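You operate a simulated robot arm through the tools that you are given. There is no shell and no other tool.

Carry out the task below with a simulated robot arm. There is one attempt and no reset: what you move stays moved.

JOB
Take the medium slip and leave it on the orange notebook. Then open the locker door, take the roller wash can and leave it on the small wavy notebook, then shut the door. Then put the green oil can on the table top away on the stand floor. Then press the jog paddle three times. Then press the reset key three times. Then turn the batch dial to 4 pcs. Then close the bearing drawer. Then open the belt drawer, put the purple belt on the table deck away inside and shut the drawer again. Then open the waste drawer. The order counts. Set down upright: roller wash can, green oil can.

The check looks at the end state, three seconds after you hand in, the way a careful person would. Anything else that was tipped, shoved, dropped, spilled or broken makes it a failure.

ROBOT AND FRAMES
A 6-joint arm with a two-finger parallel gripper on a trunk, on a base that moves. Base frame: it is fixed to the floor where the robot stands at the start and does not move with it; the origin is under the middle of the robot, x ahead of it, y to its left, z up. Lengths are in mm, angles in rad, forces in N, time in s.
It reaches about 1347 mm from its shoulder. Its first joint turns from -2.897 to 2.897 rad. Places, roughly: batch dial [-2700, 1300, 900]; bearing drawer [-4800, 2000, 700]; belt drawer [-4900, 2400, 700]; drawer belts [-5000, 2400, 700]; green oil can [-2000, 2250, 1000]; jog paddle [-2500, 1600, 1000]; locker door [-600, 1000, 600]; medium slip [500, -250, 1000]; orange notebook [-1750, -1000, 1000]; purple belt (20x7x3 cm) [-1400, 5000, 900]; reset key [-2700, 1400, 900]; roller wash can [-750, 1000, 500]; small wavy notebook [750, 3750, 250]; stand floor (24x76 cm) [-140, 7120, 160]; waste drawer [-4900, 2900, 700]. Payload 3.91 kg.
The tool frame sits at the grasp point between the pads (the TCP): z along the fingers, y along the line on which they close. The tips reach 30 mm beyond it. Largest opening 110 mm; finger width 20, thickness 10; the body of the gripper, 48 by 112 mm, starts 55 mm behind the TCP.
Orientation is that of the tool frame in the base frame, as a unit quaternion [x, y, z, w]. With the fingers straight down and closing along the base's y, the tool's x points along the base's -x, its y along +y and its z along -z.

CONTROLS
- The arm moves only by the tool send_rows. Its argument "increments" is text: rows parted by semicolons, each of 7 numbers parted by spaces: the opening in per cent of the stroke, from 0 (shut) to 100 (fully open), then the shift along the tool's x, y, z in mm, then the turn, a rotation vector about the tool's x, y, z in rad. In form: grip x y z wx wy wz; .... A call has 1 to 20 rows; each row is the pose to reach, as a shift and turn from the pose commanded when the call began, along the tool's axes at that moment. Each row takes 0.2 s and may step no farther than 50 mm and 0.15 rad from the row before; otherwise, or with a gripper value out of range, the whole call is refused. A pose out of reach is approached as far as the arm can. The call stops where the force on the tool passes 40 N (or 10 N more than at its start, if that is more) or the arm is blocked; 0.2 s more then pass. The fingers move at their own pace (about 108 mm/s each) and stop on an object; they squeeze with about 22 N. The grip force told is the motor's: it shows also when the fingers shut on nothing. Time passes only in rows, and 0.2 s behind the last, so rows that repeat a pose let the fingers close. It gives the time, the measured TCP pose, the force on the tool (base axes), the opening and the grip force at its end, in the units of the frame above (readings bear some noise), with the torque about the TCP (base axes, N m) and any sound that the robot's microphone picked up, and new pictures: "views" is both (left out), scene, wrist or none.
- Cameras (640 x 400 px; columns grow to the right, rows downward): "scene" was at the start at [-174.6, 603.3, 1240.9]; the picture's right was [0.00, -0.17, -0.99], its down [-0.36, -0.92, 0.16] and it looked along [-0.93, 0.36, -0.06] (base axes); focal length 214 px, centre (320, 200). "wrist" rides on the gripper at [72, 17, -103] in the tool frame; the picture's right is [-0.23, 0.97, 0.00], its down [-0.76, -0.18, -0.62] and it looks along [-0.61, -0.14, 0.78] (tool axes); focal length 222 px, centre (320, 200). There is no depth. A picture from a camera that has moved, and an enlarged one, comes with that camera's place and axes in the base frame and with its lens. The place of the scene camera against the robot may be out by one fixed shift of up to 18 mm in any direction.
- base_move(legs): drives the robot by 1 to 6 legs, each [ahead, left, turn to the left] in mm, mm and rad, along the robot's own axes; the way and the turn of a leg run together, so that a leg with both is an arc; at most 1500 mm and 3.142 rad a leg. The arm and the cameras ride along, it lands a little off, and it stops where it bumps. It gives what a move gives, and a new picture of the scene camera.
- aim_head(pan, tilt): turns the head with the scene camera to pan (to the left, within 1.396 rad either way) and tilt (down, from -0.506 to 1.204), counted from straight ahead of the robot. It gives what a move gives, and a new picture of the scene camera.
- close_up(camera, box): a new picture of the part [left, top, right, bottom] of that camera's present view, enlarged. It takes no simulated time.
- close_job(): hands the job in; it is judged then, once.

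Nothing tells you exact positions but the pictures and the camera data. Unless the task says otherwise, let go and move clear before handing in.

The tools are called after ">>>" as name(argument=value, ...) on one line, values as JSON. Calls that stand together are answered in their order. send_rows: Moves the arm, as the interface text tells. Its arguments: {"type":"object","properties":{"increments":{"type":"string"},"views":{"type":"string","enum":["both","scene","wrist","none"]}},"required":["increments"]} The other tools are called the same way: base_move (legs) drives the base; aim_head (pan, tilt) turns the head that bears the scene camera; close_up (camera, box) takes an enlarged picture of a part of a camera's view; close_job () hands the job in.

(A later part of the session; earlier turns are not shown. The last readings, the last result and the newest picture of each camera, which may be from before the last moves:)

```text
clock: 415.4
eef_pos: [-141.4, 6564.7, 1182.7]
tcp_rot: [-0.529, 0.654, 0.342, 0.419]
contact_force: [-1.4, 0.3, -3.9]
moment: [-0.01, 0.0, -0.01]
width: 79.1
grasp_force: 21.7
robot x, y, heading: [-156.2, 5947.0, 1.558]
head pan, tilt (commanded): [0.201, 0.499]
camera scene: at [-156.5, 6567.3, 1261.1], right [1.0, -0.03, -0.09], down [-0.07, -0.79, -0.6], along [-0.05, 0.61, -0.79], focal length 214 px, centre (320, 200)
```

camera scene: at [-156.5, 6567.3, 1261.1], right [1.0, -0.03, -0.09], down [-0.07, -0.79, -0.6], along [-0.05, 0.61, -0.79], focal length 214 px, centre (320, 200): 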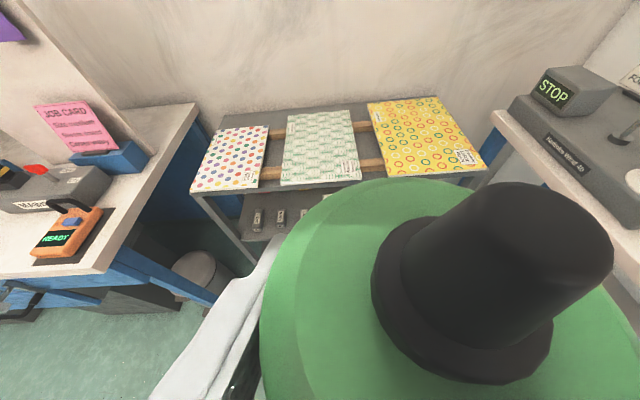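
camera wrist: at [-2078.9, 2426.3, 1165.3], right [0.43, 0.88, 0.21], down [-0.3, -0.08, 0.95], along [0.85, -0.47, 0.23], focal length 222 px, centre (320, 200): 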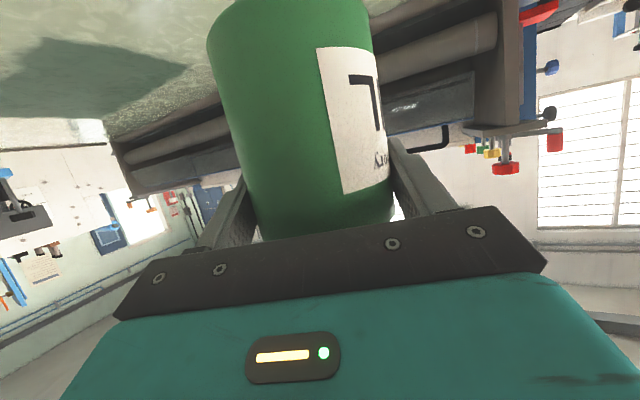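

The stand's floor shelf is under two others. I'll back the base up and stretch the arm low in front of the stand so I can see and later slide the can in.

>>> base_move(legs=[[-250, 0, 0]])

>>> send_rows(increments="0 25.3 4.8 36.5 -0.009 0 -0.004; 0 50.6 9.5 73.1 -0.018 0 -0.008; 0 75.8 14.3 109.6 -0.027 0 -0.012; 0 101.1 19 146.1 -0.036 0 -0.017; 0 126.4 23.8 182.7 -0.046 0 -0.021; 0 151.7 28.5 219.2 -0.055 0 -0.025; 0 176.9 33.3 255.7 -0.064 0 -0.029; 0 202.2 38 292.3 -0.073 0 -0.033; 0 227.5 42.8 328.8 -0.082 0 -0.037; 0 252.8 47.5 365.4 -0.091 0 -0.042; 0 278 52.3 401.9 -0.1 0 -0.046; 0 303.3 57 438.4 -0.109 0 -0.05; 0 328.6 61.8 475 -0.118 0 -0.054; 0 353.9 66.5 511.5 -0.127 0 -0.058; 0 379.1 71.3 548 -0.137 0 -0.062; 0 404.4 76 584.6 -0.146 0 -0.066; 0 429.7 80.8 621.1 -0.155 0 -0.071; 0 455 85.5 657.6 -0.164 0 -0.075; 0 480.2 90.3 694.2 -0.173 0 -0.079; 0 505.5 95 730.7 -0.182 0 -0.083", views="both")

```text
clock: 417.2
eef_pos: [-142.6, 6317.3, 1183.5]
tcp_rot: [-0.529, 0.654, 0.341, 0.419]
contact_force: [-0.7, 0.0, -3.5]
moment: [-0.01, 0.03, -0.03]
width: 79.5
grasp_force: 21.6
robot x, y, heading: [-158.4, 5698.8, 1.559]
head pan, tilt (commanded): [0.201, 0.499]
camera scene: at [-159.1, 6318.9, 1261.0], right [1.0, -0.03, -0.09], down [-0.07, -0.79, -0.6], along [-0.05, 0.61, -0.79], focal length 214 px, centre (320, 200)
```

scene: 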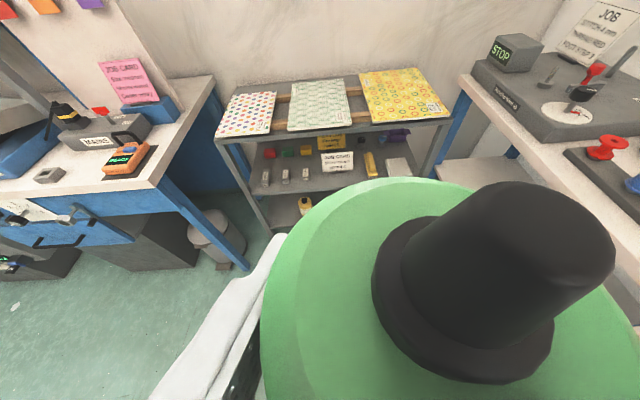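

```text
clock: 421.4
eef_pos: [-198.2, 6783.0, 424.3]
tcp_rot: [-0.556, 0.634, 0.367, 0.392]
contact_force: [0.1, -0.2, -3.0]
moment: [-0.14, 0.01, 0.01]
width: 79.4
grasp_force: 21.5
out of reach, approached as far as the arm can: row 12, 13, 14, 15, 16, 17, 18, 19, 20
robot x, y, heading: [-160.3, 5703.6, 1.554]
head pan, tilt (commanded): [0.201, 0.499]
camera scene: at [-211.8, 6784.7, 501.7], right [0.99, 0.07, -0.11], down [-0.01, -0.8, -0.6], along [-0.13, 0.6, -0.79], focal length 214 px, centre (320, 200)
camera wrist: at [-230.6, 6661.5, 401.6], right [-0.95, 0.2, 0.24], down [0.18, -0.26, 0.95], along [0.26, 0.94, 0.21], focal length 222 px, centre (320, 200)
```

scene: 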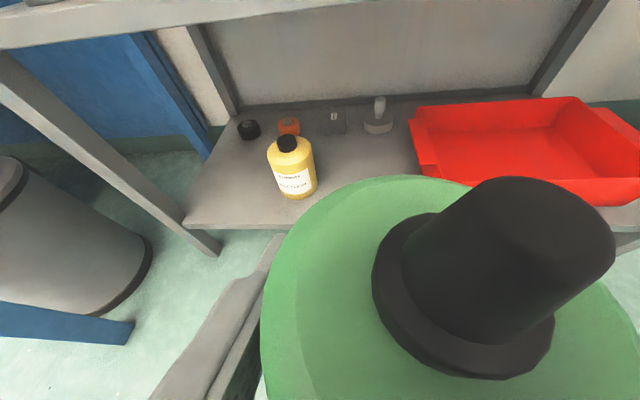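
wrist: 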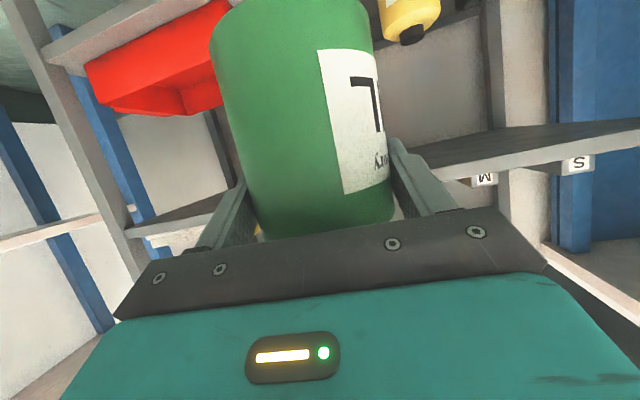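

I can see the floor shelf: a yellow bottle on the left (x≈−320), a red tray on the right (from x≈−90), and a free gap between. I'll relax the yaw to a reachable angle and lower the can in front of the gap.

>>> aim_head(pan=0.5, tilt=0.0)

>>> send_rows(increments="0 0 22 0 0.055 0 0.025; 0 0 44 0 0.11 0 0.05; 0 36 44 17 0.11 0 0.05; 0 72 44 33 0.11 0 0.05; 0 108 44 50 0.11 0 0.05; 0 140 44 65 0.11 0 0.05; 0 168 44 78 0.11 0 0.05; 0 168 44 78 0.11 0 0.05", views="both")

```text
clock: 422.4
eef_pos: [-199.4, 6783.2, 422.7]
tcp_rot: [-0.556, 0.635, 0.366, 0.391]
contact_force: [0.1, 0.2, -4.0]
moment: [-0.03, 0.0, -0.02]
width: 79.5
grasp_force: 21.7
robot x, y, heading: [-159.1, 5702.9, 1.557]
head pan, tilt (commanded): [0.499, 0.0]
camera scene: at [-234.1, 6797.2, 547.6], right [0.91, 0.33, -0.23], down [-0.07, -0.42, -0.9], along [-0.4, 0.84, -0.36], focal length 214 px, centre (320, 200)
```

scene: 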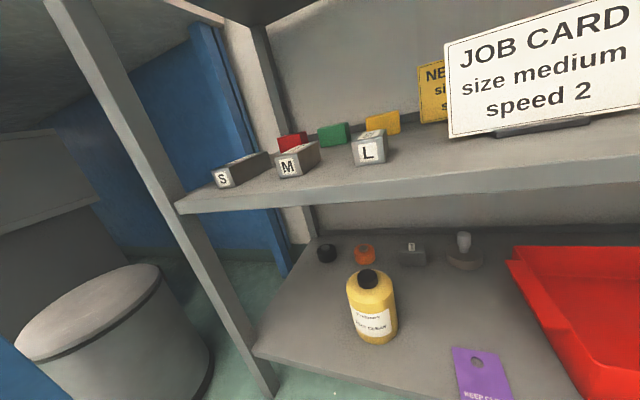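

```text
clock: 424.2
eef_pos: [-245.4, 6788.6, 240.9]
tcp_rot: [-0.518, 0.668, 0.341, 0.412]
contact_force: [0.8, -0.2, -4.6]
moment: [-0.01, 0.02, -0.01]
width: 79.1
grasp_force: 22.1
robot x, y, heading: [-155.0, 5698.8, 1.554]
head pan, tilt (commanded): [0.499, 0.0]
camera scene: at [-280.4, 6807.1, 365.7], right [0.95, 0.22, -0.23], down [-0.12, -0.41, -0.9], along [-0.29, 0.89, -0.36], focal length 214 px, centre (320, 200)
camera wrist: at [-292.1, 6670.2, 219.6], right [-0.92, 0.32, 0.23], down [0.14, -0.28, 0.95], along [0.37, 0.91, 0.21], focal length 222 px, centre (320, 200)
```

scene: 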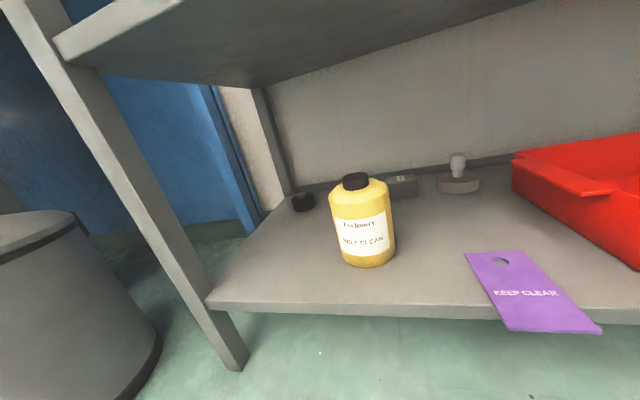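
wrist: 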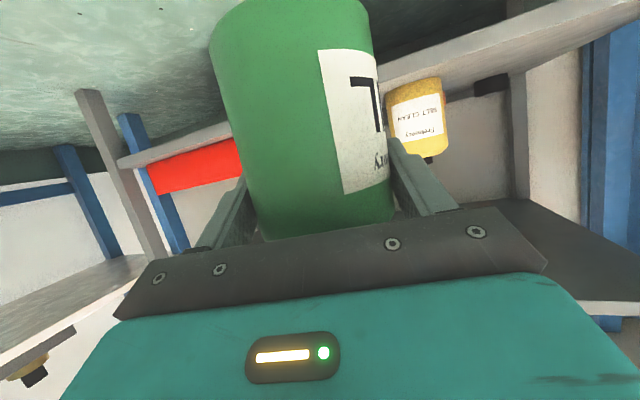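

Floor shelf is at z≈173 with a loose purple "KEEP CLEAR" tag lying at the front between bottle and tray; I'll set the can behind the tag at about (−180, 7088) without touching it. Raising a bit, then driving forward.

>>> send_rows(increments="0 -18 0 -8 0 0 0; 0 -34 0 -16 0 0 0; 0 -34 0 -16 0 0 0", views="none")

>>> base_move(legs=[[180, -60, 0]])

>>> aim_head(pan=0.8, tilt=0.3)

>>> aim_head(pan=-0.7, tilt=0.3)

```text
clock: 425.0
eef_pos: [-244.4, 6787.7, 275.6]
tcp_rot: [-0.518, 0.667, 0.341, 0.412]
contact_force: [-0.6, 0.3, -4.2]
moment: [-0.04, 0.02, 0.01]
width: 79.3
grasp_force: 21.8
robot x, y, heading: [-158.0, 5695.8, 1.555]
head pan, tilt (commanded): [0.499, 0.0]
```

```text
clock: 426.6
eef_pos: [-187.7, 6970.8, 276.8]
tcp_rot: [-0.518, 0.667, 0.341, 0.412]
contact_force: [0.3, 0.7, -3.5]
moment: [-0.01, 0.0, 0.0]
width: 79.2
grasp_force: 21.8
robot x, y, heading: [-96.3, 5885.9, 1.559]
head pan, tilt (commanded): [0.499, 0.0]
camera scene: at [-221.5, 6989.8, 401.9], right [0.95, 0.22, -0.23], down [-0.12, -0.41, -0.9], along [-0.3, 0.88, -0.36], focal length 214 px, centre (320, 200)
```

scene: 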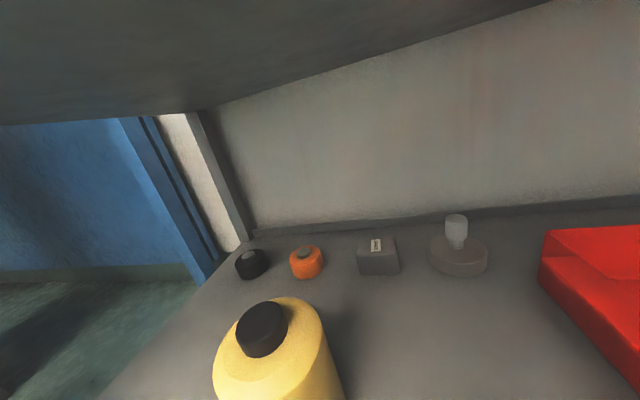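

```text
clock: 427.4
eef_pos: [-186.4, 6971.0, 275.7]
tcp_rot: [-0.52, 0.666, 0.342, 0.41]
contact_force: [0.0, 0.4, -3.9]
moment: [-0.01, 0.01, 0.0]
width: 79.5
grasp_force: 21.9
robot x, y, heading: [-93.5, 5881.3, 1.556]
head pan, tilt (commanded): [0.799, 0.3]
camera scene: at [-250.8, 6971.6, 383.4], right [0.82, 0.47, -0.33], down [0.05, -0.62, -0.78], along [-0.57, 0.62, -0.53], focal length 214 px, centre (320, 200)
```

scene: 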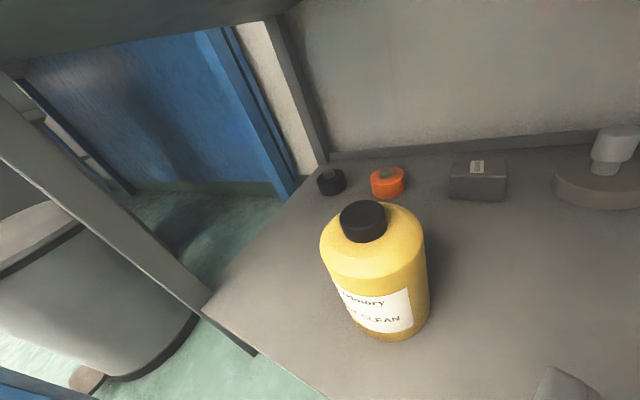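

```text
clock: 428.9
eef_pos: [-186.2, 6970.8, 278.0]
tcp_rot: [-0.519, 0.667, 0.341, 0.411]
contact_force: [-0.4, -0.2, -3.7]
moment: [-0.03, 0.0, 0.0]
width: 79.1
grasp_force: 22.1
robot x, y, heading: [-99.0, 5884.5, 1.56]
head pan, tilt (commanded): [-0.7, 0.3]
camera scene: at [-125.9, 6948.3, 377.1], right [0.62, -0.74, 0.25], down [-0.35, -0.55, -0.76], along [0.7, 0.38, -0.6], focal length 214 px, centre (320, 200)
```

scene: 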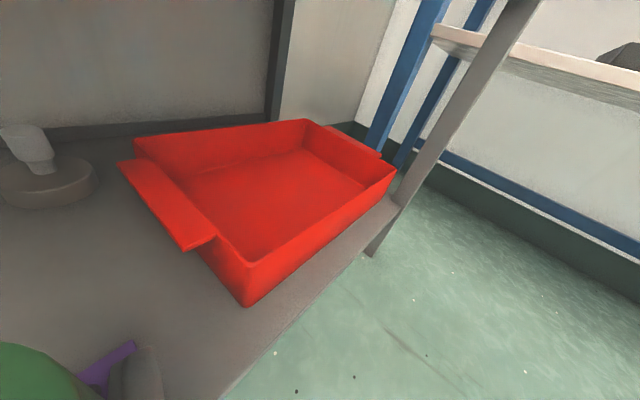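

The tray's handle edge is at x≈−95 and the bottle's side at about −283, so I'll slide in centred on x≈−190 by driving forward 114 mm.

>>> base_move(legs=[[114, 5, 0]])

>>> aim_head(pan=0.7, tilt=0.3)

```text
clock: 430.2
eef_pos: [-191.7, 7083.7, 276.6]
tcp_rot: [-0.519, 0.666, 0.342, 0.412]
contact_force: [-0.7, -0.4, -4.2]
moment: [-0.03, 0.02, 0.0]
width: 79.5
grasp_force: 22.1
robot x, y, heading: [-99.6, 5997.0, 1.56]
head pan, tilt (commanded): [-0.7, 0.3]
camera scene: at [-130.3, 7061.0, 377.1], right [0.62, -0.74, 0.25], down [-0.35, -0.55, -0.76], along [0.7, 0.38, -0.6], focal length 214 px, centre (320, 200)
```

scene: 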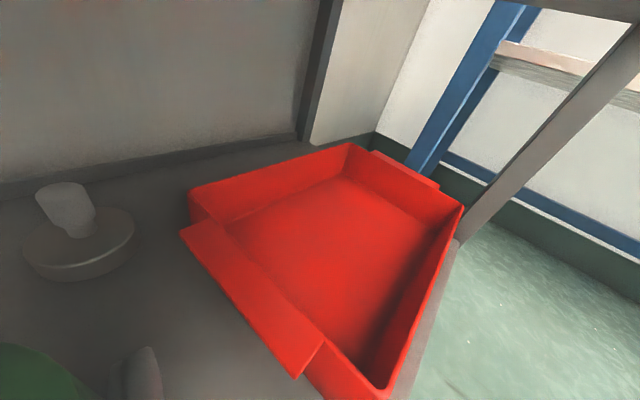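

```text
clock: 431.7
eef_pos: [-191.3, 7083.4, 276.6]
tcp_rot: [-0.52, 0.666, 0.343, 0.41]
contact_force: [0.3, -0.5, -4.2]
moment: [-0.03, -0.01, 0.01]
width: 79.7
grasp_force: 21.8
robot x, y, heading: [-100.4, 5996.1, 1.558]
head pan, tilt (commanded): [0.7, 0.3]
camera scene: at [-247.3, 7088.3, 380.3], right [0.87, 0.39, -0.3], down [0.03, -0.64, -0.77], along [-0.49, 0.66, -0.56], focal length 214 px, centre (320, 200)
```

scene: 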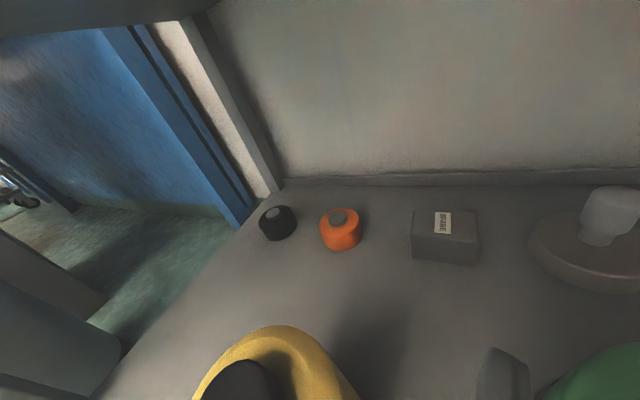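

Positioned behind the tag with gaps on both sides. Lowering slowly to the shelf floor.

>>> send_rows(increments="0 7 0 3.3 0 0 0; 0 14 0 6.5 0 0 0; 0 20 0 9.3 0 0 0; 0 20 0 9.3 0 0 0", views="none")

>>> send_rows(increments="0 2.7 0 1.3 0 0 0; 0 5.4 0 2.5 0 0 0; 0 5.4 0 2.5 0 0 0", views="none")

>>> send_rows(increments="0 1.8 0 0.8 0 0 0; 0 3.6 0 1.7 0 0 0; 0 3.6 0 1.7 0 0 0", views="none")

```text
clock: 432.7
eef_pos: [-192.3, 7082.8, 254.6]
tcp_rot: [-0.52, 0.666, 0.342, 0.412]
contact_force: [-0.1, -1.2, -3.6]
moment: [0.0, -0.02, 0.02]
width: 79.3
grasp_force: 21.9
robot x, y, heading: [-99.6, 5996.9, 1.561]
head pan, tilt (commanded): [0.7, 0.3]
```

```text
clock: 433.5
eef_pos: [-192.4, 7082.4, 249.5]
tcp_rot: [-0.52, 0.666, 0.342, 0.411]
contact_force: [0.3, -0.6, -3.8]
moment: [-0.02, 0.0, 0.01]
width: 79.4
grasp_force: 22.4
robot x, y, heading: [-100.0, 5996.5, 1.56]
head pan, tilt (commanded): [0.7, 0.3]
```

```text
clock: 434.3
eef_pos: [-193.0, 7082.7, 245.2]
tcp_rot: [-0.52, 0.666, 0.342, 0.411]
contact_force: [-0.5, -0.6, -5.5]
moment: [-0.05, 0.01, -0.02]
width: 79.1
grasp_force: 22.1
robot x, y, heading: [-103.1, 5998.1, 1.562]
head pan, tilt (commanded): [0.7, 0.3]
```

Still no contact at 245; continuing down in small steps.

>>> send_rows(increments="0 1.8 0 0.8 0 0 0; 0 3.6 0 1.7 0 0 0; 0 3.6 0 1.7 0 0 0", views="none")

>>> send_rows(increments="0 1.8 0 0.8 0 0 0; 0 3.6 0 1.7 0 0 0; 0 3.6 0 1.7 0 0 0", views="none")

```text
clock: 435.1
eef_pos: [-191.7, 7081.0, 242.3]
tcp_rot: [-0.52, 0.666, 0.342, 0.411]
contact_force: [0.7, 0.5, -3.2]
moment: [-0.04, 0.01, -0.02]
width: 79.1
grasp_force: 22.6
robot x, y, heading: [-97.3, 5999.0, 1.561]
head pan, tilt (commanded): [0.7, 0.3]
```

```text
clock: 435.9
eef_pos: [-193.1, 7084.2, 240.1]
tcp_rot: [-0.519, 0.665, 0.343, 0.412]
contact_force: [-0.6, 1.2, 13.5]
moment: [0.18, -0.64, 0.02]
width: 79.4
grasp_force: 22.0
robot x, y, heading: [-99.1, 5994.9, 1.565]
head pan, tilt (commanded): [0.7, 0.3]
```

Contact (13 N). Releasing and backing out.

>>> send_rows(increments="0 -1 0 -0.5 0 0 0; 80 -1 0 -0.5 0 0 0; 90 -1 0 -0.5 0 0 0; 100 -1 0 -0.5 0 0 0; 100 -1 0 -0.5 0 0 0; 100 3 0 -10 0 0 0; 100 10 0 -25 0 0 0; 100 18 0 -45 0 0 0; 100 25 0 -65 0 0 0; 100 25 0 -65 0 0 0", views="wrist")

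>>> base_move(legs=[[-250, 0, 0]])

>>> aim_head(pan=0.0, tilt=0.0)

```text
clock: 438.1
eef_pos: [-208.8, 7016.5, 241.9]
tcp_rot: [-0.519, 0.667, 0.341, 0.411]
contact_force: [-0.4, -0.4, -0.1]
moment: [-0.01, 0.01, -0.06]
width: 109.9
grasp_force: 0.1
robot x, y, heading: [-100.7, 5995.1, 1.561]
head pan, tilt (commanded): [0.7, 0.3]
camera wrist: at [-253.6, 6898.6, 220.5], right [-0.92, 0.31, 0.23], down [0.15, -0.28, 0.95], along [0.36, 0.91, 0.21], focal length 222 px, centre (320, 200)
```

wrist: 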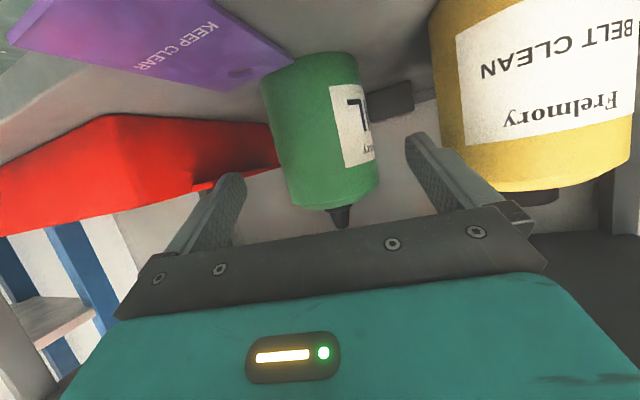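

```text
clock: 439.9
eef_pos: [-210.0, 6771.4, 240.8]
tcp_rot: [-0.519, 0.667, 0.342, 0.411]
contact_force: [-0.1, -0.5, 0.1]
moment: [-0.02, 0.0, -0.03]
width: 110.1
grasp_force: 0.0
robot x, y, heading: [-104.1, 5750.7, 1.559]
head pan, tilt (commanded): [0.7, 0.3]
camera scene: at [-266.0, 6776.0, 345.3], right [0.87, 0.39, -0.3], down [0.02, -0.64, -0.77], along [-0.49, 0.66, -0.56], focal length 214 px, centre (320, 200)
```

scene: 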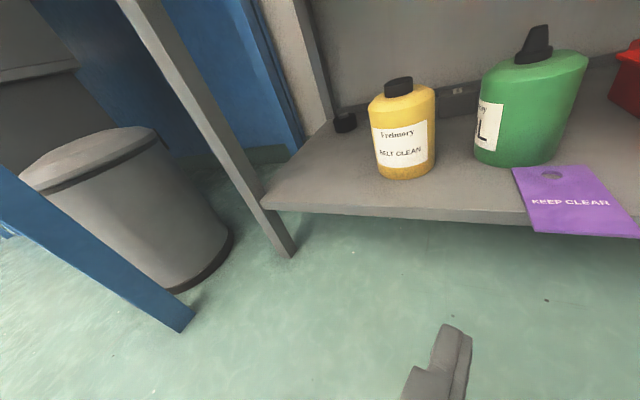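

```text
clock: 441.0
eef_pos: [-210.2, 6771.5, 241.6]
tcp_rot: [-0.519, 0.667, 0.342, 0.411]
contact_force: [0.6, -0.2, 0.2]
moment: [0.0, -0.02, 0.0]
width: 109.7
grasp_force: 0.1
robot x, y, heading: [-102.5, 5750.9, 1.562]
head pan, tilt (commanded): [0.0, 0.0]
camera scene: at [-200.5, 6790.1, 360.7], right [0.97, -0.23, -0.03], down [-0.12, -0.41, -0.9], along [0.19, 0.88, -0.43], focal length 214 px, centre (320, 200)
```

scene: 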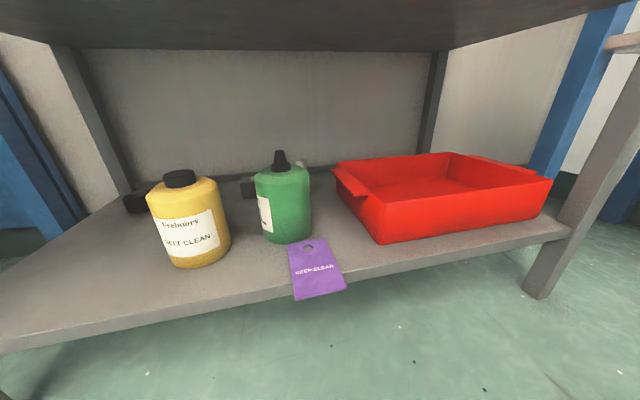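

The green oil can stands upright on the stand floor, with the tag and other items undisturbed. Now I'll raise and fold the arm, then return to the jogging table.

>>> send_rows(increments="60 -28 0 -35 0 0 0; 60 -57 0 -70 0 0 0; 60 -85 0 -105 0 0 0; 60 -113 0 -140 0 0 0; 60 -142 0 -176 0 0 0; 0 -170 0 -211 0 0 0; 0 -198 0 -246 0 0 0; 0 -226 0 -281 0 0 0; 0 -255 0 -316 0 0 0; 0 -283 0 -351 0 0 0; 0 -311 0 -386 0 0 0; 0 -340 0 -421 0 0 0; 0 -368 0 -456 0 0 0; 0 -396 0 -491 0 0 0; 0 -425 0 -527 0 0 0; 0 -453 0 -562 0 0 0; 0 -481 0 -597 0 0 0; 0 -509 0 -632 0 0 0; 0 -538 0 -667 0 0 0; 0 -566 0 -702 0 0 0", views="none")

>>> base_move(legs=[[0, 1430, 0], [0, 1430, 0]])

```text
clock: 445.2
eef_pos: [-274.5, 6384.1, 1051.1]
tcp_rot: [-0.519, 0.667, 0.341, 0.412]
contact_force: [0.2, 0.3, 0.3]
moment: [0.04, -0.02, -0.01]
width: 0.0
grasp_force: 22.0
robot x, y, heading: [-101.9, 5749.7, 1.556]
head pan, tilt (commanded): [0.0, 0.0]
```

```text
clock: 458.7
eef_pos: [-3015.5, 6462.3, 1052.8]
tcp_rot: [-0.492, 0.687, 0.325, 0.425]
contact_force: [-0.2, -0.9, -0.1]
moment: [-0.02, 0.0, 0.0]
width: 0.0
grasp_force: 21.9
robot x, y, heading: [-2894.3, 5815.6, 1.487]
head pan, tilt (commanded): [0.0, 0.0]
camera scene: at [-3005.0, 6480.0, 1171.1], right [0.95, -0.3, -0.03], down [-0.15, -0.4, -0.9], along [0.26, 0.86, -0.43], focal length 214 px, centre (320, 200)
```

scene: 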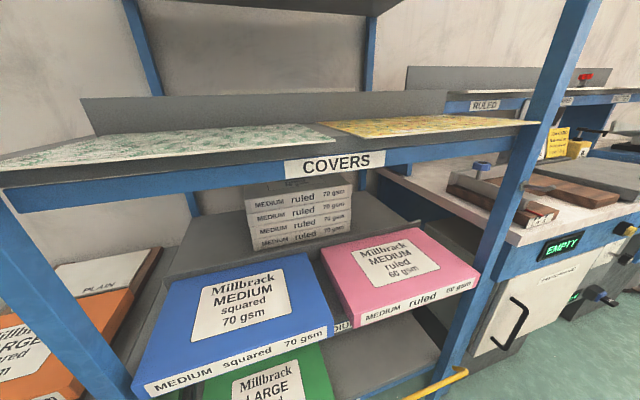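

>>> base_move(legs=[[-229, 740, 0], [0, 0, 0.084], [-1320, 0, 0], [-1300, 0, 0]])

```text
clock: 475.8
eef_pos: [-3894.3, 3664.9, 1051.6]
tcp_rot: [-0.515, 0.67, 0.339, 0.413]
contact_force: [0.2, -0.1, 0.4]
moment: [0.02, -0.03, -0.01]
width: 0.2
grasp_force: 21.9
robot x, y, heading: [-3730.6, 3029.1, 1.548]
head pan, tilt (commanded): [0.0, 0.0]
camera scene: at [-3883.9, 3683.5, 1171.1], right [0.97, -0.24, -0.03], down [-0.13, -0.41, -0.9], along [0.21, 0.88, -0.43], focal length 214 px, centre (320, 200)
```

scene: 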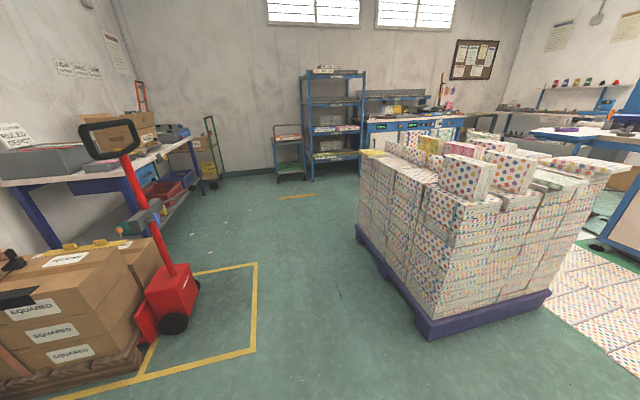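

I'm back near the drawers. I'll raise the arm a little and drive to the table's −x end for a close look at the jogging station.

>>> send_rows(increments="0 -40 0 -19 0 0 0; 0 -80 0 -37 0 0 0; 0 -110 0 -51 0 0 0", views="none")

>>> base_move(legs=[[-720, -190, 0], [-720, -190, 0], [0, 0, -1.548]])

>>> aim_head(pan=-0.2, tilt=0.2)

```text
clock: 476.6
eef_pos: [-3888.7, 3664.6, 1174.4]
tcp_rot: [-0.515, 0.67, 0.339, 0.414]
contact_force: [0.4, 0.3, -0.9]
moment: [0.01, 0.0, 0.01]
width: 0.0
grasp_force: 22.3
robot x, y, heading: [-3728.2, 3032.8, 1.542]
head pan, tilt (commanded): [0.0, 0.0]
```

```text
clock: 488.1
eef_pos: [-2771.9, 1706.6, 1173.7]
tcp_rot: [0.116, 0.837, -0.057, 0.532]
contact_force: [0.8, -0.5, 0.2]
moment: [0.01, 0.02, 0.01]
width: 0.0
grasp_force: 22.2
robot x, y, heading: [-3410.1, 1557.8, -0.04]
head pan, tilt (commanded): [0.0, 0.0]
camera scene: at [-2758.2, 1709.1, 1293.0], right [-0.26, -0.97, -0.03], down [-0.41, 0.13, -0.9], along [0.88, -0.22, -0.43], focal length 214 px, centre (320, 200)
```

scene: 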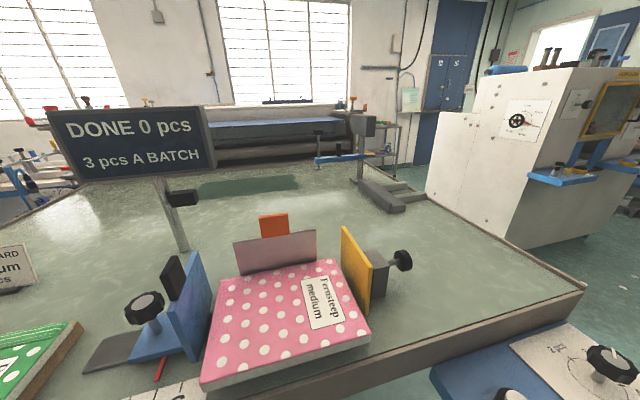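

```text
clock: 488.9
eef_pos: [-2772.0, 1706.6, 1174.6]
tcp_rot: [0.117, 0.837, -0.057, 0.532]
contact_force: [1.1, 0.5, -0.2]
moment: [0.0, 0.01, 0.03]
width: 0.3
grasp_force: 22.2
robot x, y, heading: [-3410.7, 1554.4, -0.042]
head pan, tilt (commanded): [-0.201, 0.201]
camera scene: at [-2769.3, 1693.4, 1275.3], right [-0.43, -0.9, 0.06], down [-0.56, 0.21, -0.8], along [0.71, -0.37, -0.6], focal length 214 px, centre (320, 200)
```

scene: 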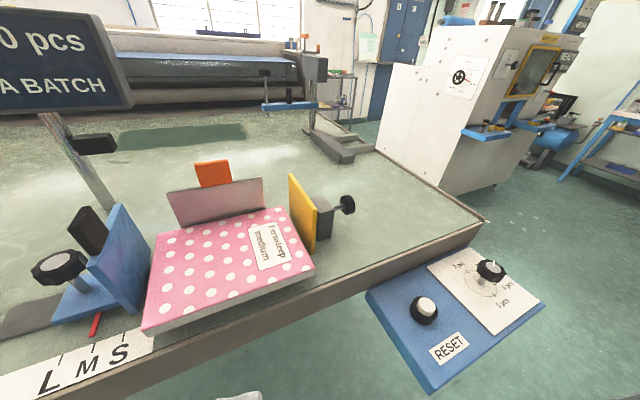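

The jogging station is clear now: a yellow plate with a black-knobbed plunger at about (−2490, 1470–1570). Let me zoom to confirm which part is the jog paddle.

>>> close_up(camera="scene", box=[140, 140, 380, 290])

>>> close_up(camera="scene", box=[360, 230, 560, 355])

```text
2.67 times, centred on (260, 215) of scene
camera zoom: at [-2769.3, 1693.4, 1275.3], right [-0.43, -0.9, 0.06], down [-0.56, 0.21, -0.8], along [0.71, -0.37, -0.6], focal length 572 px, centre (480, 160)
```

zoom: 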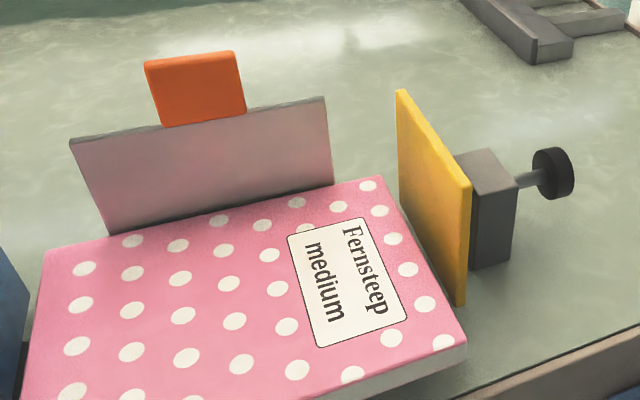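

```text
3.20 times, centred on (460, 292) of scene
camera zoom: at [-2769.3, 1693.4, 1275.3], right [-0.43, -0.9, 0.06], down [-0.56, 0.21, -0.8], along [0.71, -0.37, -0.6], focal length 686 px, centre (-128, -96)
```

zoom: 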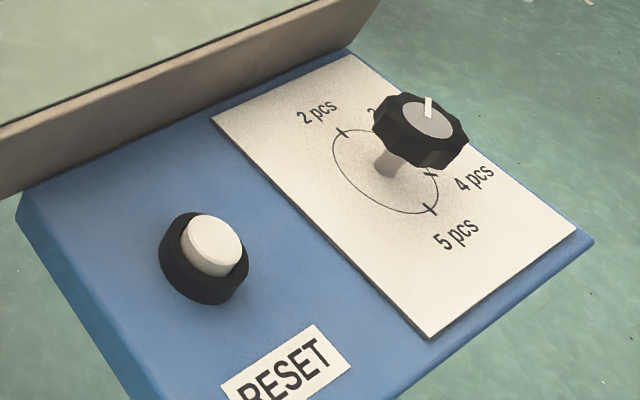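

The jog paddle must be the yellow plate with its black-knobbed plunger (knob at about (−2498, 1478, 1004)); the dial shows 3 pcs now. I'll point the gripper down with closed fingers to push the knob sideways (+y).

>>> send_rows(increments="0 0 0 0 0 0.142 0; 0 0 0 0 0 0.284 0; 0 0 0 0 0 0.426 0; 0 0 0 0 0 0.568 0; 0 0 0 0 0 0.71 0; 0 0 0 0 0 0.852 0; 0 0 0 0 0 0.994 0; 0 0 0 0 0 1.127 0", views="none")

>>> send_rows(increments="0 0 0 0 0 0 -0.12; 0 0 0 0 0 0 -0.245; 0 0 0 0 0 0 -0.245", views="none")

```text
clock: 490.7
eef_pos: [-2771.7, 1706.9, 1174.7]
tcp_rot: [0.13, 0.991, 0.014, 0.003]
contact_force: [0.0, -0.3, 0.3]
moment: [-0.01, -0.01, 0.0]
width: 0.0
grasp_force: 22.0
robot x, y, heading: [-3412.0, 1556.4, -0.042]
head pan, tilt (commanded): [-0.201, 0.201]
```

```text
clock: 491.5
eef_pos: [-2772.4, 1705.6, 1173.0]
tcp_rot: [0.007, 1.0, 0.012, 0.004]
contact_force: [0.4, -1.1, 0.0]
moment: [0.0, -0.02, 0.0]
width: 0.0
grasp_force: 22.5
robot x, y, heading: [-3410.0, 1558.6, -0.037]
head pan, tilt (commanded): [-0.201, 0.201]
```

>>> send_rows(increments="0 -30.4 -30.7 3 0.012 0.004 0; 0 -60.9 -61.3 6 0.024 0.008 0; 0 -91.3 -92 9 0.024 0.008 0; 0 -121.8 -122.7 12 0.024 0.008 0; 0 -152.2 -153.3 14 0.024 0.008 0; 0 -182.7 -184 16 0.024 0.008 0; 0 -213.1 -214.7 18 0.024 0.008 0; 0 -243.6 -245.3 21 0.024 0.008 0; 0 -274 -276 23 0.024 0.008 0; 0 -274 -276 23 0.024 0.008 0", views="wrist")

>>> aim_head(pan=0.3, tilt=0.6)

```text
clock: 493.7
eef_pos: [-2499.6, 1427.5, 1148.4]
tcp_rot: [0.007, 1.0, 0.002, 0.0]
contact_force: [-0.1, -0.5, -0.1]
moment: [-0.02, 0.02, -0.02]
width: 0.1
grasp_force: 22.2
robot x, y, heading: [-3411.9, 1561.5, -0.042]
head pan, tilt (commanded): [-0.201, 0.201]
camera wrist: at [-2572.8, 1443.4, 1251.3], right [0.24, 0.97, 0.0], down [0.76, -0.19, 0.62], along [0.6, -0.15, -0.78], focal length 222 px, centre (320, 200)
```

wrist: 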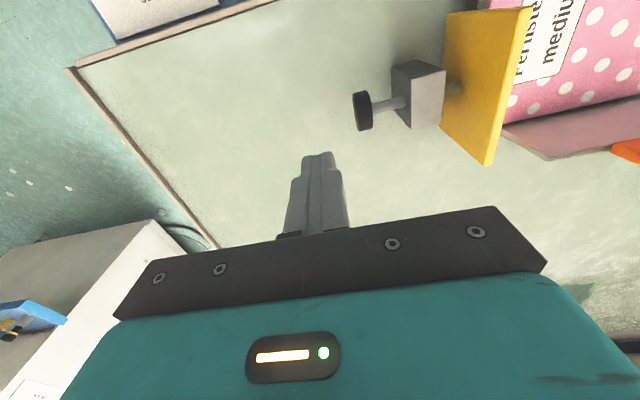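

```text
clock: 494.6
eef_pos: [-2501.0, 1427.2, 1149.4]
tcp_rot: [0.006, 1.0, 0.002, 0.0]
contact_force: [-0.9, -0.2, 0.3]
moment: [0.02, -0.02, 0.01]
width: 0.0
grasp_force: 21.5
robot x, y, heading: [-3412.6, 1559.0, -0.041]
head pan, tilt (commanded): [0.3, 0.6]
camera scene: at [-2441.4, 1461.0, 1197.1], right [-0.01, -0.95, -0.3], down [-0.83, -0.16, 0.54], along [-0.56, 0.25, -0.79], focal length 214 px, centre (320, 200)
```

scene: 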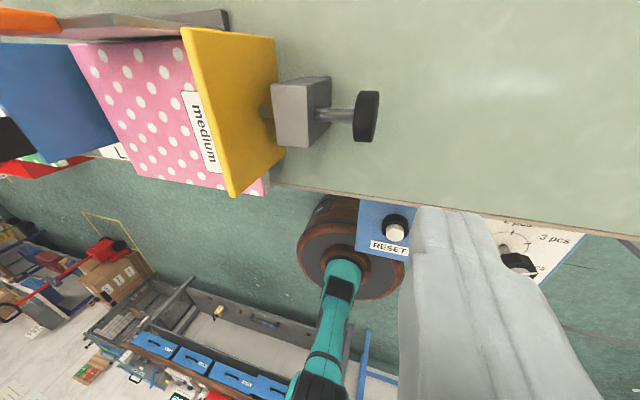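

The knob's outer face is at y≈1461, x≈−2492. I'll descend beside it, fingertips about 20 mm above the table.

>>> send_rows(increments="0 -3 0 40 0 0 0; 0 -6 0 80 0 0 0; 0 -8 0 115 0 0 0; 0 -8 0 140 0 0 0; 0 -8 0 143 0 0 0", views="both")

```text
clock: 495.8
eef_pos: [-2493.9, 1428.0, 1001.3]
tcp_rot: [0.006, 1.0, 0.003, 0.001]
contact_force: [-0.7, 0.3, -0.8]
moment: [0.03, -0.03, 0.01]
width: 0.0
grasp_force: 21.9
robot x, y, heading: [-3410.9, 1557.9, -0.04]
head pan, tilt (commanded): [0.3, 0.6]
camera scene: at [-2435.3, 1461.2, 1050.5], right [-0.01, -0.95, -0.3], down [-0.83, -0.16, 0.54], along [-0.56, 0.25, -0.79], focal length 214 px, centre (320, 200)
camera wrist: at [-2567.0, 1443.8, 1105.1], right [0.24, 0.97, 0.0], down [0.76, -0.19, 0.62], along [0.61, -0.15, -0.78], focal length 222 px, centre (320, 200)
```

scene: 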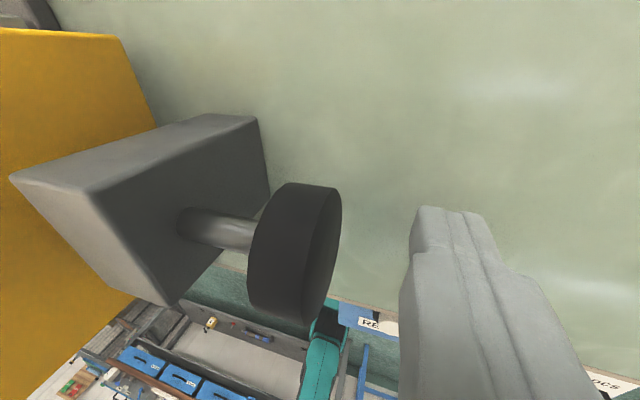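
wrist: 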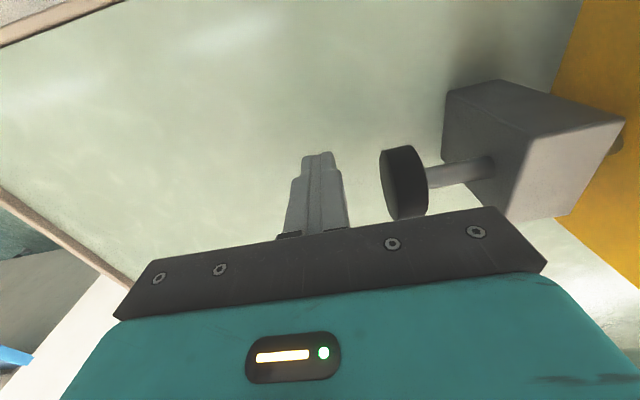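

Well aligned. I'll turn the head out of the way and press the knob the first time, slowly.

>>> aim_head(pan=-1.2, tilt=0.0)

>>> send_rows(increments="0 0 10 0 0 0 0; 0 0 18 0 0 0 0; 0 0 23 0 0 0 0; 0 0 27 0 0 0 0; 0 0 31 0 0 0 0; 0 0 35 0 0 0 0; 0 0 39 0 0 0 0; 0 0 43 0 0 0 0; 0 0 47 0 0 0 0; 0 0 51 0 0 0 0; 0 0 55 0 0 0 0", views="wrist")

```text
clock: 497.4
eef_pos: [-2495.7, 1427.7, 1002.9]
tcp_rot: [0.007, 1.0, 0.001, 0.0]
contact_force: [-0.5, 0.8, 0.0]
moment: [0.02, 0.0, -0.01]
width: 0.0
grasp_force: 22.2
robot x, y, heading: [-3410.8, 1559.7, -0.039]
head pan, tilt (commanded): [-1.201, 0.0]
camera scene: at [-2381.7, 1350.2, 1102.2], right [-0.01, -0.36, 0.93], down [-1.0, 0.01, 0.0], along [-0.01, -0.93, -0.36], focal length 214 px, centre (320, 200)
```

scene: 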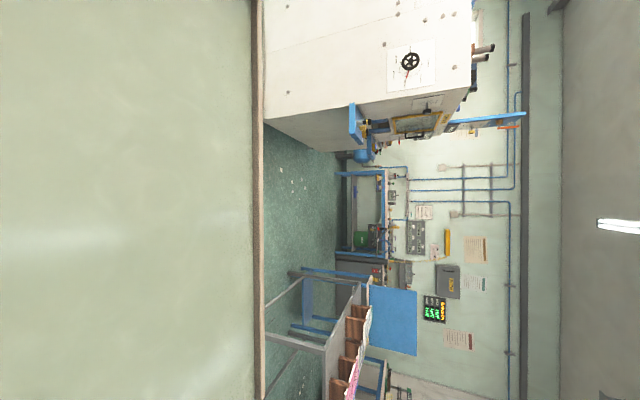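

```text
clock: 499.8
eef_pos: [-2492.7, 1477.5, 1001.9]
tcp_rot: [0.009, 1.0, 0.002, 0.0]
contact_force: [-2.4, -26.0, -8.7]
moment: [0.1, -0.11, 0.31]
width: 0.0
grasp_force: 22.0
robot x, y, heading: [-3410.2, 1559.1, -0.046]
head pan, tilt (commanded): [-1.201, 0.0]
camera wrist: at [-2564.8, 1495.0, 1105.8], right [0.24, 0.97, 0.0], down [0.76, -0.19, 0.62], along [0.6, -0.15, -0.78], focal length 222 px, centre (320, 200)
```

wrist: 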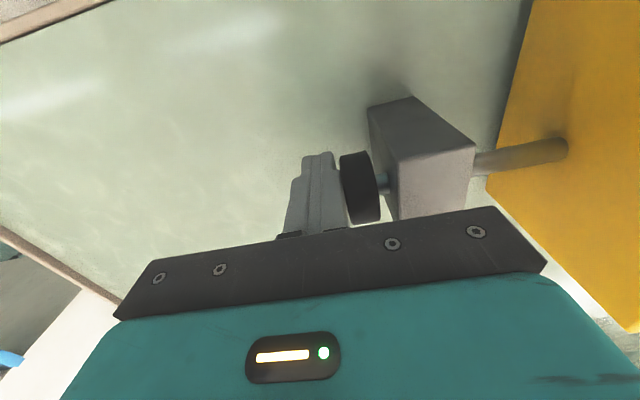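

The plunger moves (26 N, yellow plate advanced), but it isn't yet fully in. I'll push a little further to its stop.

>>> send_rows(increments="0 0 3 0 0 0 0; 0 0 6 0 0 0 0; 0 0 9 0 0 0 0; 0 0 12 0 0 0 0; 0 0 15 0 0 0 0", views="wrist")

```text
clock: 500.2
eef_pos: [-2493.1, 1478.1, 1003.7]
tcp_rot: [0.01, 1.0, 0.0, 0.0]
contact_force: [2.4, -9.5, 0.3]
moment: [0.1, 0.0, 0.07]
width: 0.1
grasp_force: 21.9
robot x, y, heading: [-3413.3, 1558.2, -0.047]
head pan, tilt (commanded): [-1.201, 0.0]
stopped in row 2: the force on the tool passed its limit at 42 N (the readings are from after the stop); the commanded pose is now the measured one
camera wrist: at [-2564.9, 1495.0, 1105.8], right [0.25, 0.97, 0.0], down [0.76, -0.19, 0.62], along [0.6, -0.15, -0.78], focal length 222 px, centre (320, 200)
```

wrist: 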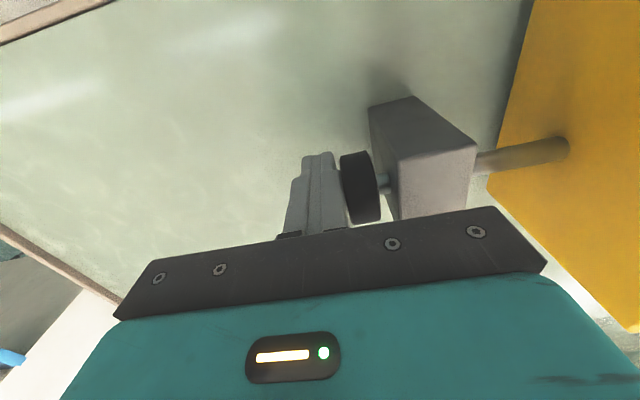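

The plunger hit its stop (42 N). I'll release and look at whether it springs back and what the display says.

>>> send_rows(increments="0 0 -10 0 0 0 0; 0 0 -25 0 0 0 0; 0 0 -45 0 0 0 0; 0 0 -50 0 0 0 0; 0 0 -50 0 0 0 0", views="wrist")

>>> aim_head(pan=0.9, tilt=-0.2)

```text
clock: 501.4
eef_pos: [-2494.0, 1429.5, 1003.4]
tcp_rot: [0.01, 1.0, 0.001, -0.001]
contact_force: [0.1, 0.4, -0.4]
moment: [0.01, -0.02, -0.02]
width: 0.0
grasp_force: 22.1
robot x, y, heading: [-3412.0, 1556.1, -0.044]
head pan, tilt (commanded): [-1.201, 0.0]
camera wrist: at [-2565.7, 1447.0, 1106.3], right [0.25, 0.97, 0.0], down [0.76, -0.19, 0.62], along [0.6, -0.15, -0.78], focal length 222 px, centre (320, 200)
```

wrist: 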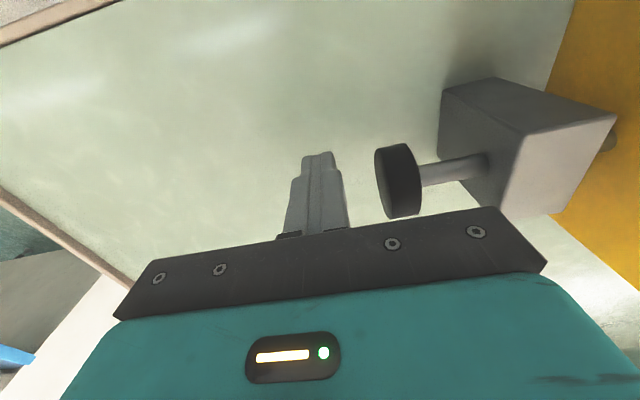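

```text
clock: 503.4
eef_pos: [-2493.3, 1429.9, 1002.9]
tcp_rot: [0.01, 1.0, 0.001, 0.0]
contact_force: [0.7, 0.1, -0.5]
moment: [0.01, 0.02, -0.03]
width: 0.0
grasp_force: 21.8
robot x, y, heading: [-3410.7, 1558.1, -0.042]
head pan, tilt (commanded): [0.901, -0.201]
camera scene: at [-2360.6, 1501.3, 1084.3], right [-0.01, -0.62, -0.78], down [-0.98, 0.17, -0.12], along [0.21, 0.76, -0.61], focal length 214 px, centre (320, 200)
```

scene: 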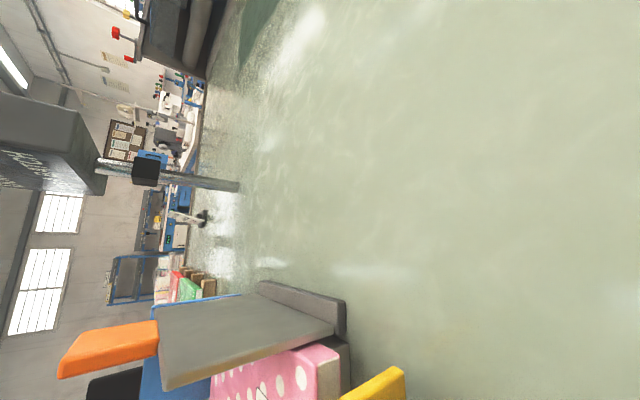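

The plunger sprang back. Let me rise and check the display to see whether the press was counted.

>>> send_rows(increments="0 0 0 -45 0 0 0; 0 0 0 -90 0 0 0; 0 0 0 -135 0 0 0; 0 40 0 -160 0 0 0; 0 85 0 -170 0 0 0; 0 130 0 -170 0 0 0; 0 175 0 -170 0 0 0; 0 220 0 -170 0 0 0; 0 260 0 -170 0 0 0", views="none")

>>> aim_head(pan=0.9, tilt=-0.45)

```text
clock: 505.4
eef_pos: [-2749.1, 1433.4, 1171.4]
tcp_rot: [0.01, 1.0, 0.001, 0.0]
contact_force: [0.9, 0.0, -1.7]
moment: [0.02, 0.11, 0.01]
width: 0.0
grasp_force: 21.9
robot x, y, heading: [-3410.0, 1557.3, -0.041]
head pan, tilt (commanded): [0.901, -0.201]
```

```text
clock: 506.2
eef_pos: [-2749.9, 1432.9, 1172.8]
tcp_rot: [0.01, 1.0, 0.001, 0.0]
contact_force: [-0.8, -0.4, 0.0]
moment: [0.0, 0.03, -0.01]
width: 0.0
grasp_force: 22.1
robot x, y, heading: [-3410.0, 1554.6, -0.046]
head pan, tilt (commanded): [0.901, -0.45]
camera scene: at [-2597.9, 1494.0, 1262.6], right [-0.01, -0.62, -0.78], down [-0.89, 0.36, -0.27], along [0.45, 0.7, -0.56], focal length 214 px, centre (320, 200)
```

scene: 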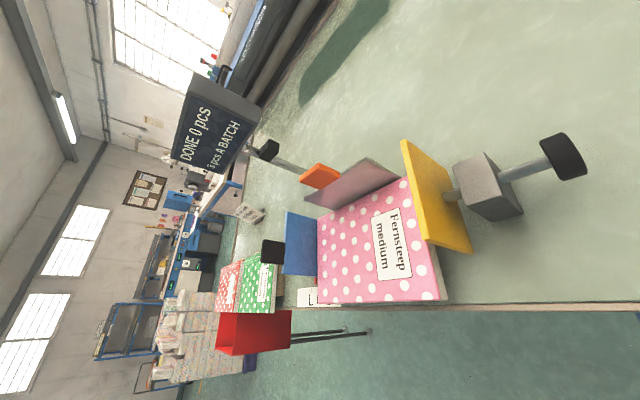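

Display still reads 0 done / 3 pcs a batch, so it doesn't track the paddle. The plunger hit a firm stop and returned, so I'll do the second and third presses the same way.

>>> aim_head(pan=-1.2, tilt=0.0)

>>> send_rows(increments="0 -45 0 0 0 0 0; 0 -90 0 0 0 0 0; 0 -135 0 0 0 0 0; 0 -180 0 0 0 0 0; 0 -220 0 0 0 0 0; 0 -256 0 0 0 0 0; 0 -256 0 45 0 0 0; 0 -256 0 90 0 0 0; 0 -256 0 130 0 0 0; 0 -256 0 168 0 0 0; 0 -256 0 168 0 0 0", views="wrist")

```text
clock: 508.2
eef_pos: [-2749.8, 1432.7, 1173.7]
tcp_rot: [0.009, 1.0, 0.001, 0.0]
contact_force: [0.0, -0.6, 0.3]
moment: [0.02, 0.01, 0.01]
width: 0.2
grasp_force: 21.5
robot x, y, heading: [-3409.4, 1560.3, -0.042]
head pan, tilt (commanded): [-1.201, 0.0]
camera scene: at [-2637.1, 1355.8, 1273.5], right [-0.01, -0.36, 0.93], down [-1.0, 0.02, 0.0], along [-0.02, -0.93, -0.36], focal length 214 px, centre (320, 200)
```

scene: 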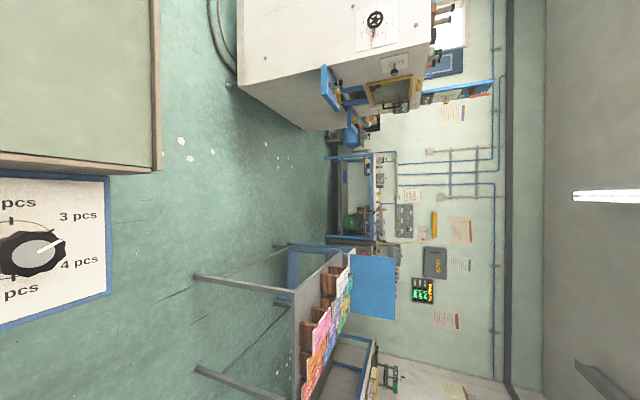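

```text
clock: 510.6
eef_pos: [-2495.2, 1429.0, 1005.2]
tcp_rot: [0.009, 1.0, 0.001, 0.0]
contact_force: [0.9, -0.1, 0.5]
moment: [-0.03, 0.0, 0.03]
width: 0.0
grasp_force: 21.9
out of reach, approached as far as the arm can: row 6
robot x, y, heading: [-3413.1, 1557.6, -0.042]
head pan, tilt (commanded): [-1.201, 0.0]
camera wrist: at [-2567.7, 1446.1, 1107.7], right [0.25, 0.97, 0.0], down [0.76, -0.19, 0.62], along [0.6, -0.15, -0.78], focal length 222 px, centre (320, 200)
```

wrist: 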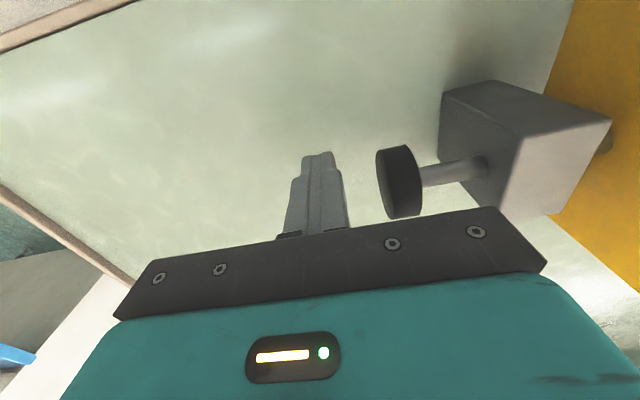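

>>> send_rows(increments="0 0 12 0 0 0 0; 0 0 20 0 0 0 0; 0 0 27 0 0 0 0; 0 0 34 0 0 0 0; 0 0 41 0 0 0 0; 0 0 47 0 0 0 0; 0 0 52 0 0 0 0; 0 0 57 0 0 0 0; 0 0 61 0 0 0 0", views="none")

>>> send_rows(increments="0 0 -12 0 0 0 0; 0 0 -30 0 0 0 0; 0 0 -48 0 0 0 0; 0 0 -48 0 0 0 0; 0 0 -48 0 0 0 0", views="wrist")

```text
clock: 512.4
eef_pos: [-2497.0, 1477.8, 1004.3]
tcp_rot: [0.014, 1.0, -0.001, 0.001]
contact_force: [0.4, -8.1, -1.1]
moment: [0.03, -0.03, 0.06]
width: 0.0
grasp_force: 21.9
robot x, y, heading: [-3410.3, 1557.9, -0.045]
head pan, tilt (commanded): [-1.201, 0.0]
stopped in row 9: the force on the tool passed its limit at 44 N (the readings are from after the stop); the commanded pose is now the measured one
```

```text
clock: 513.6
eef_pos: [-2496.3, 1433.0, 1004.5]
tcp_rot: [0.013, 1.0, -0.001, 0.001]
contact_force: [-0.6, -0.3, 0.3]
moment: [-0.02, -0.03, 0.0]
width: 0.1
grasp_force: 21.8
robot x, y, heading: [-3409.1, 1556.8, -0.047]
head pan, tilt (commanded): [-1.201, 0.0]
camera wrist: at [-2569.4, 1451.1, 1107.8], right [0.25, 0.97, 0.0], down [0.76, -0.2, 0.62], along [0.6, -0.16, -0.78], focal length 222 px, centre (320, 200)
```

wrist: 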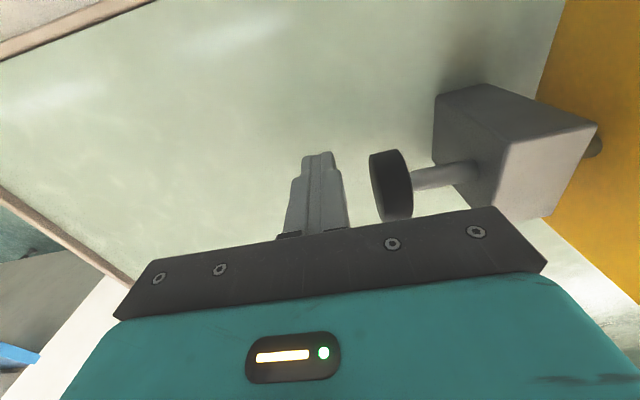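

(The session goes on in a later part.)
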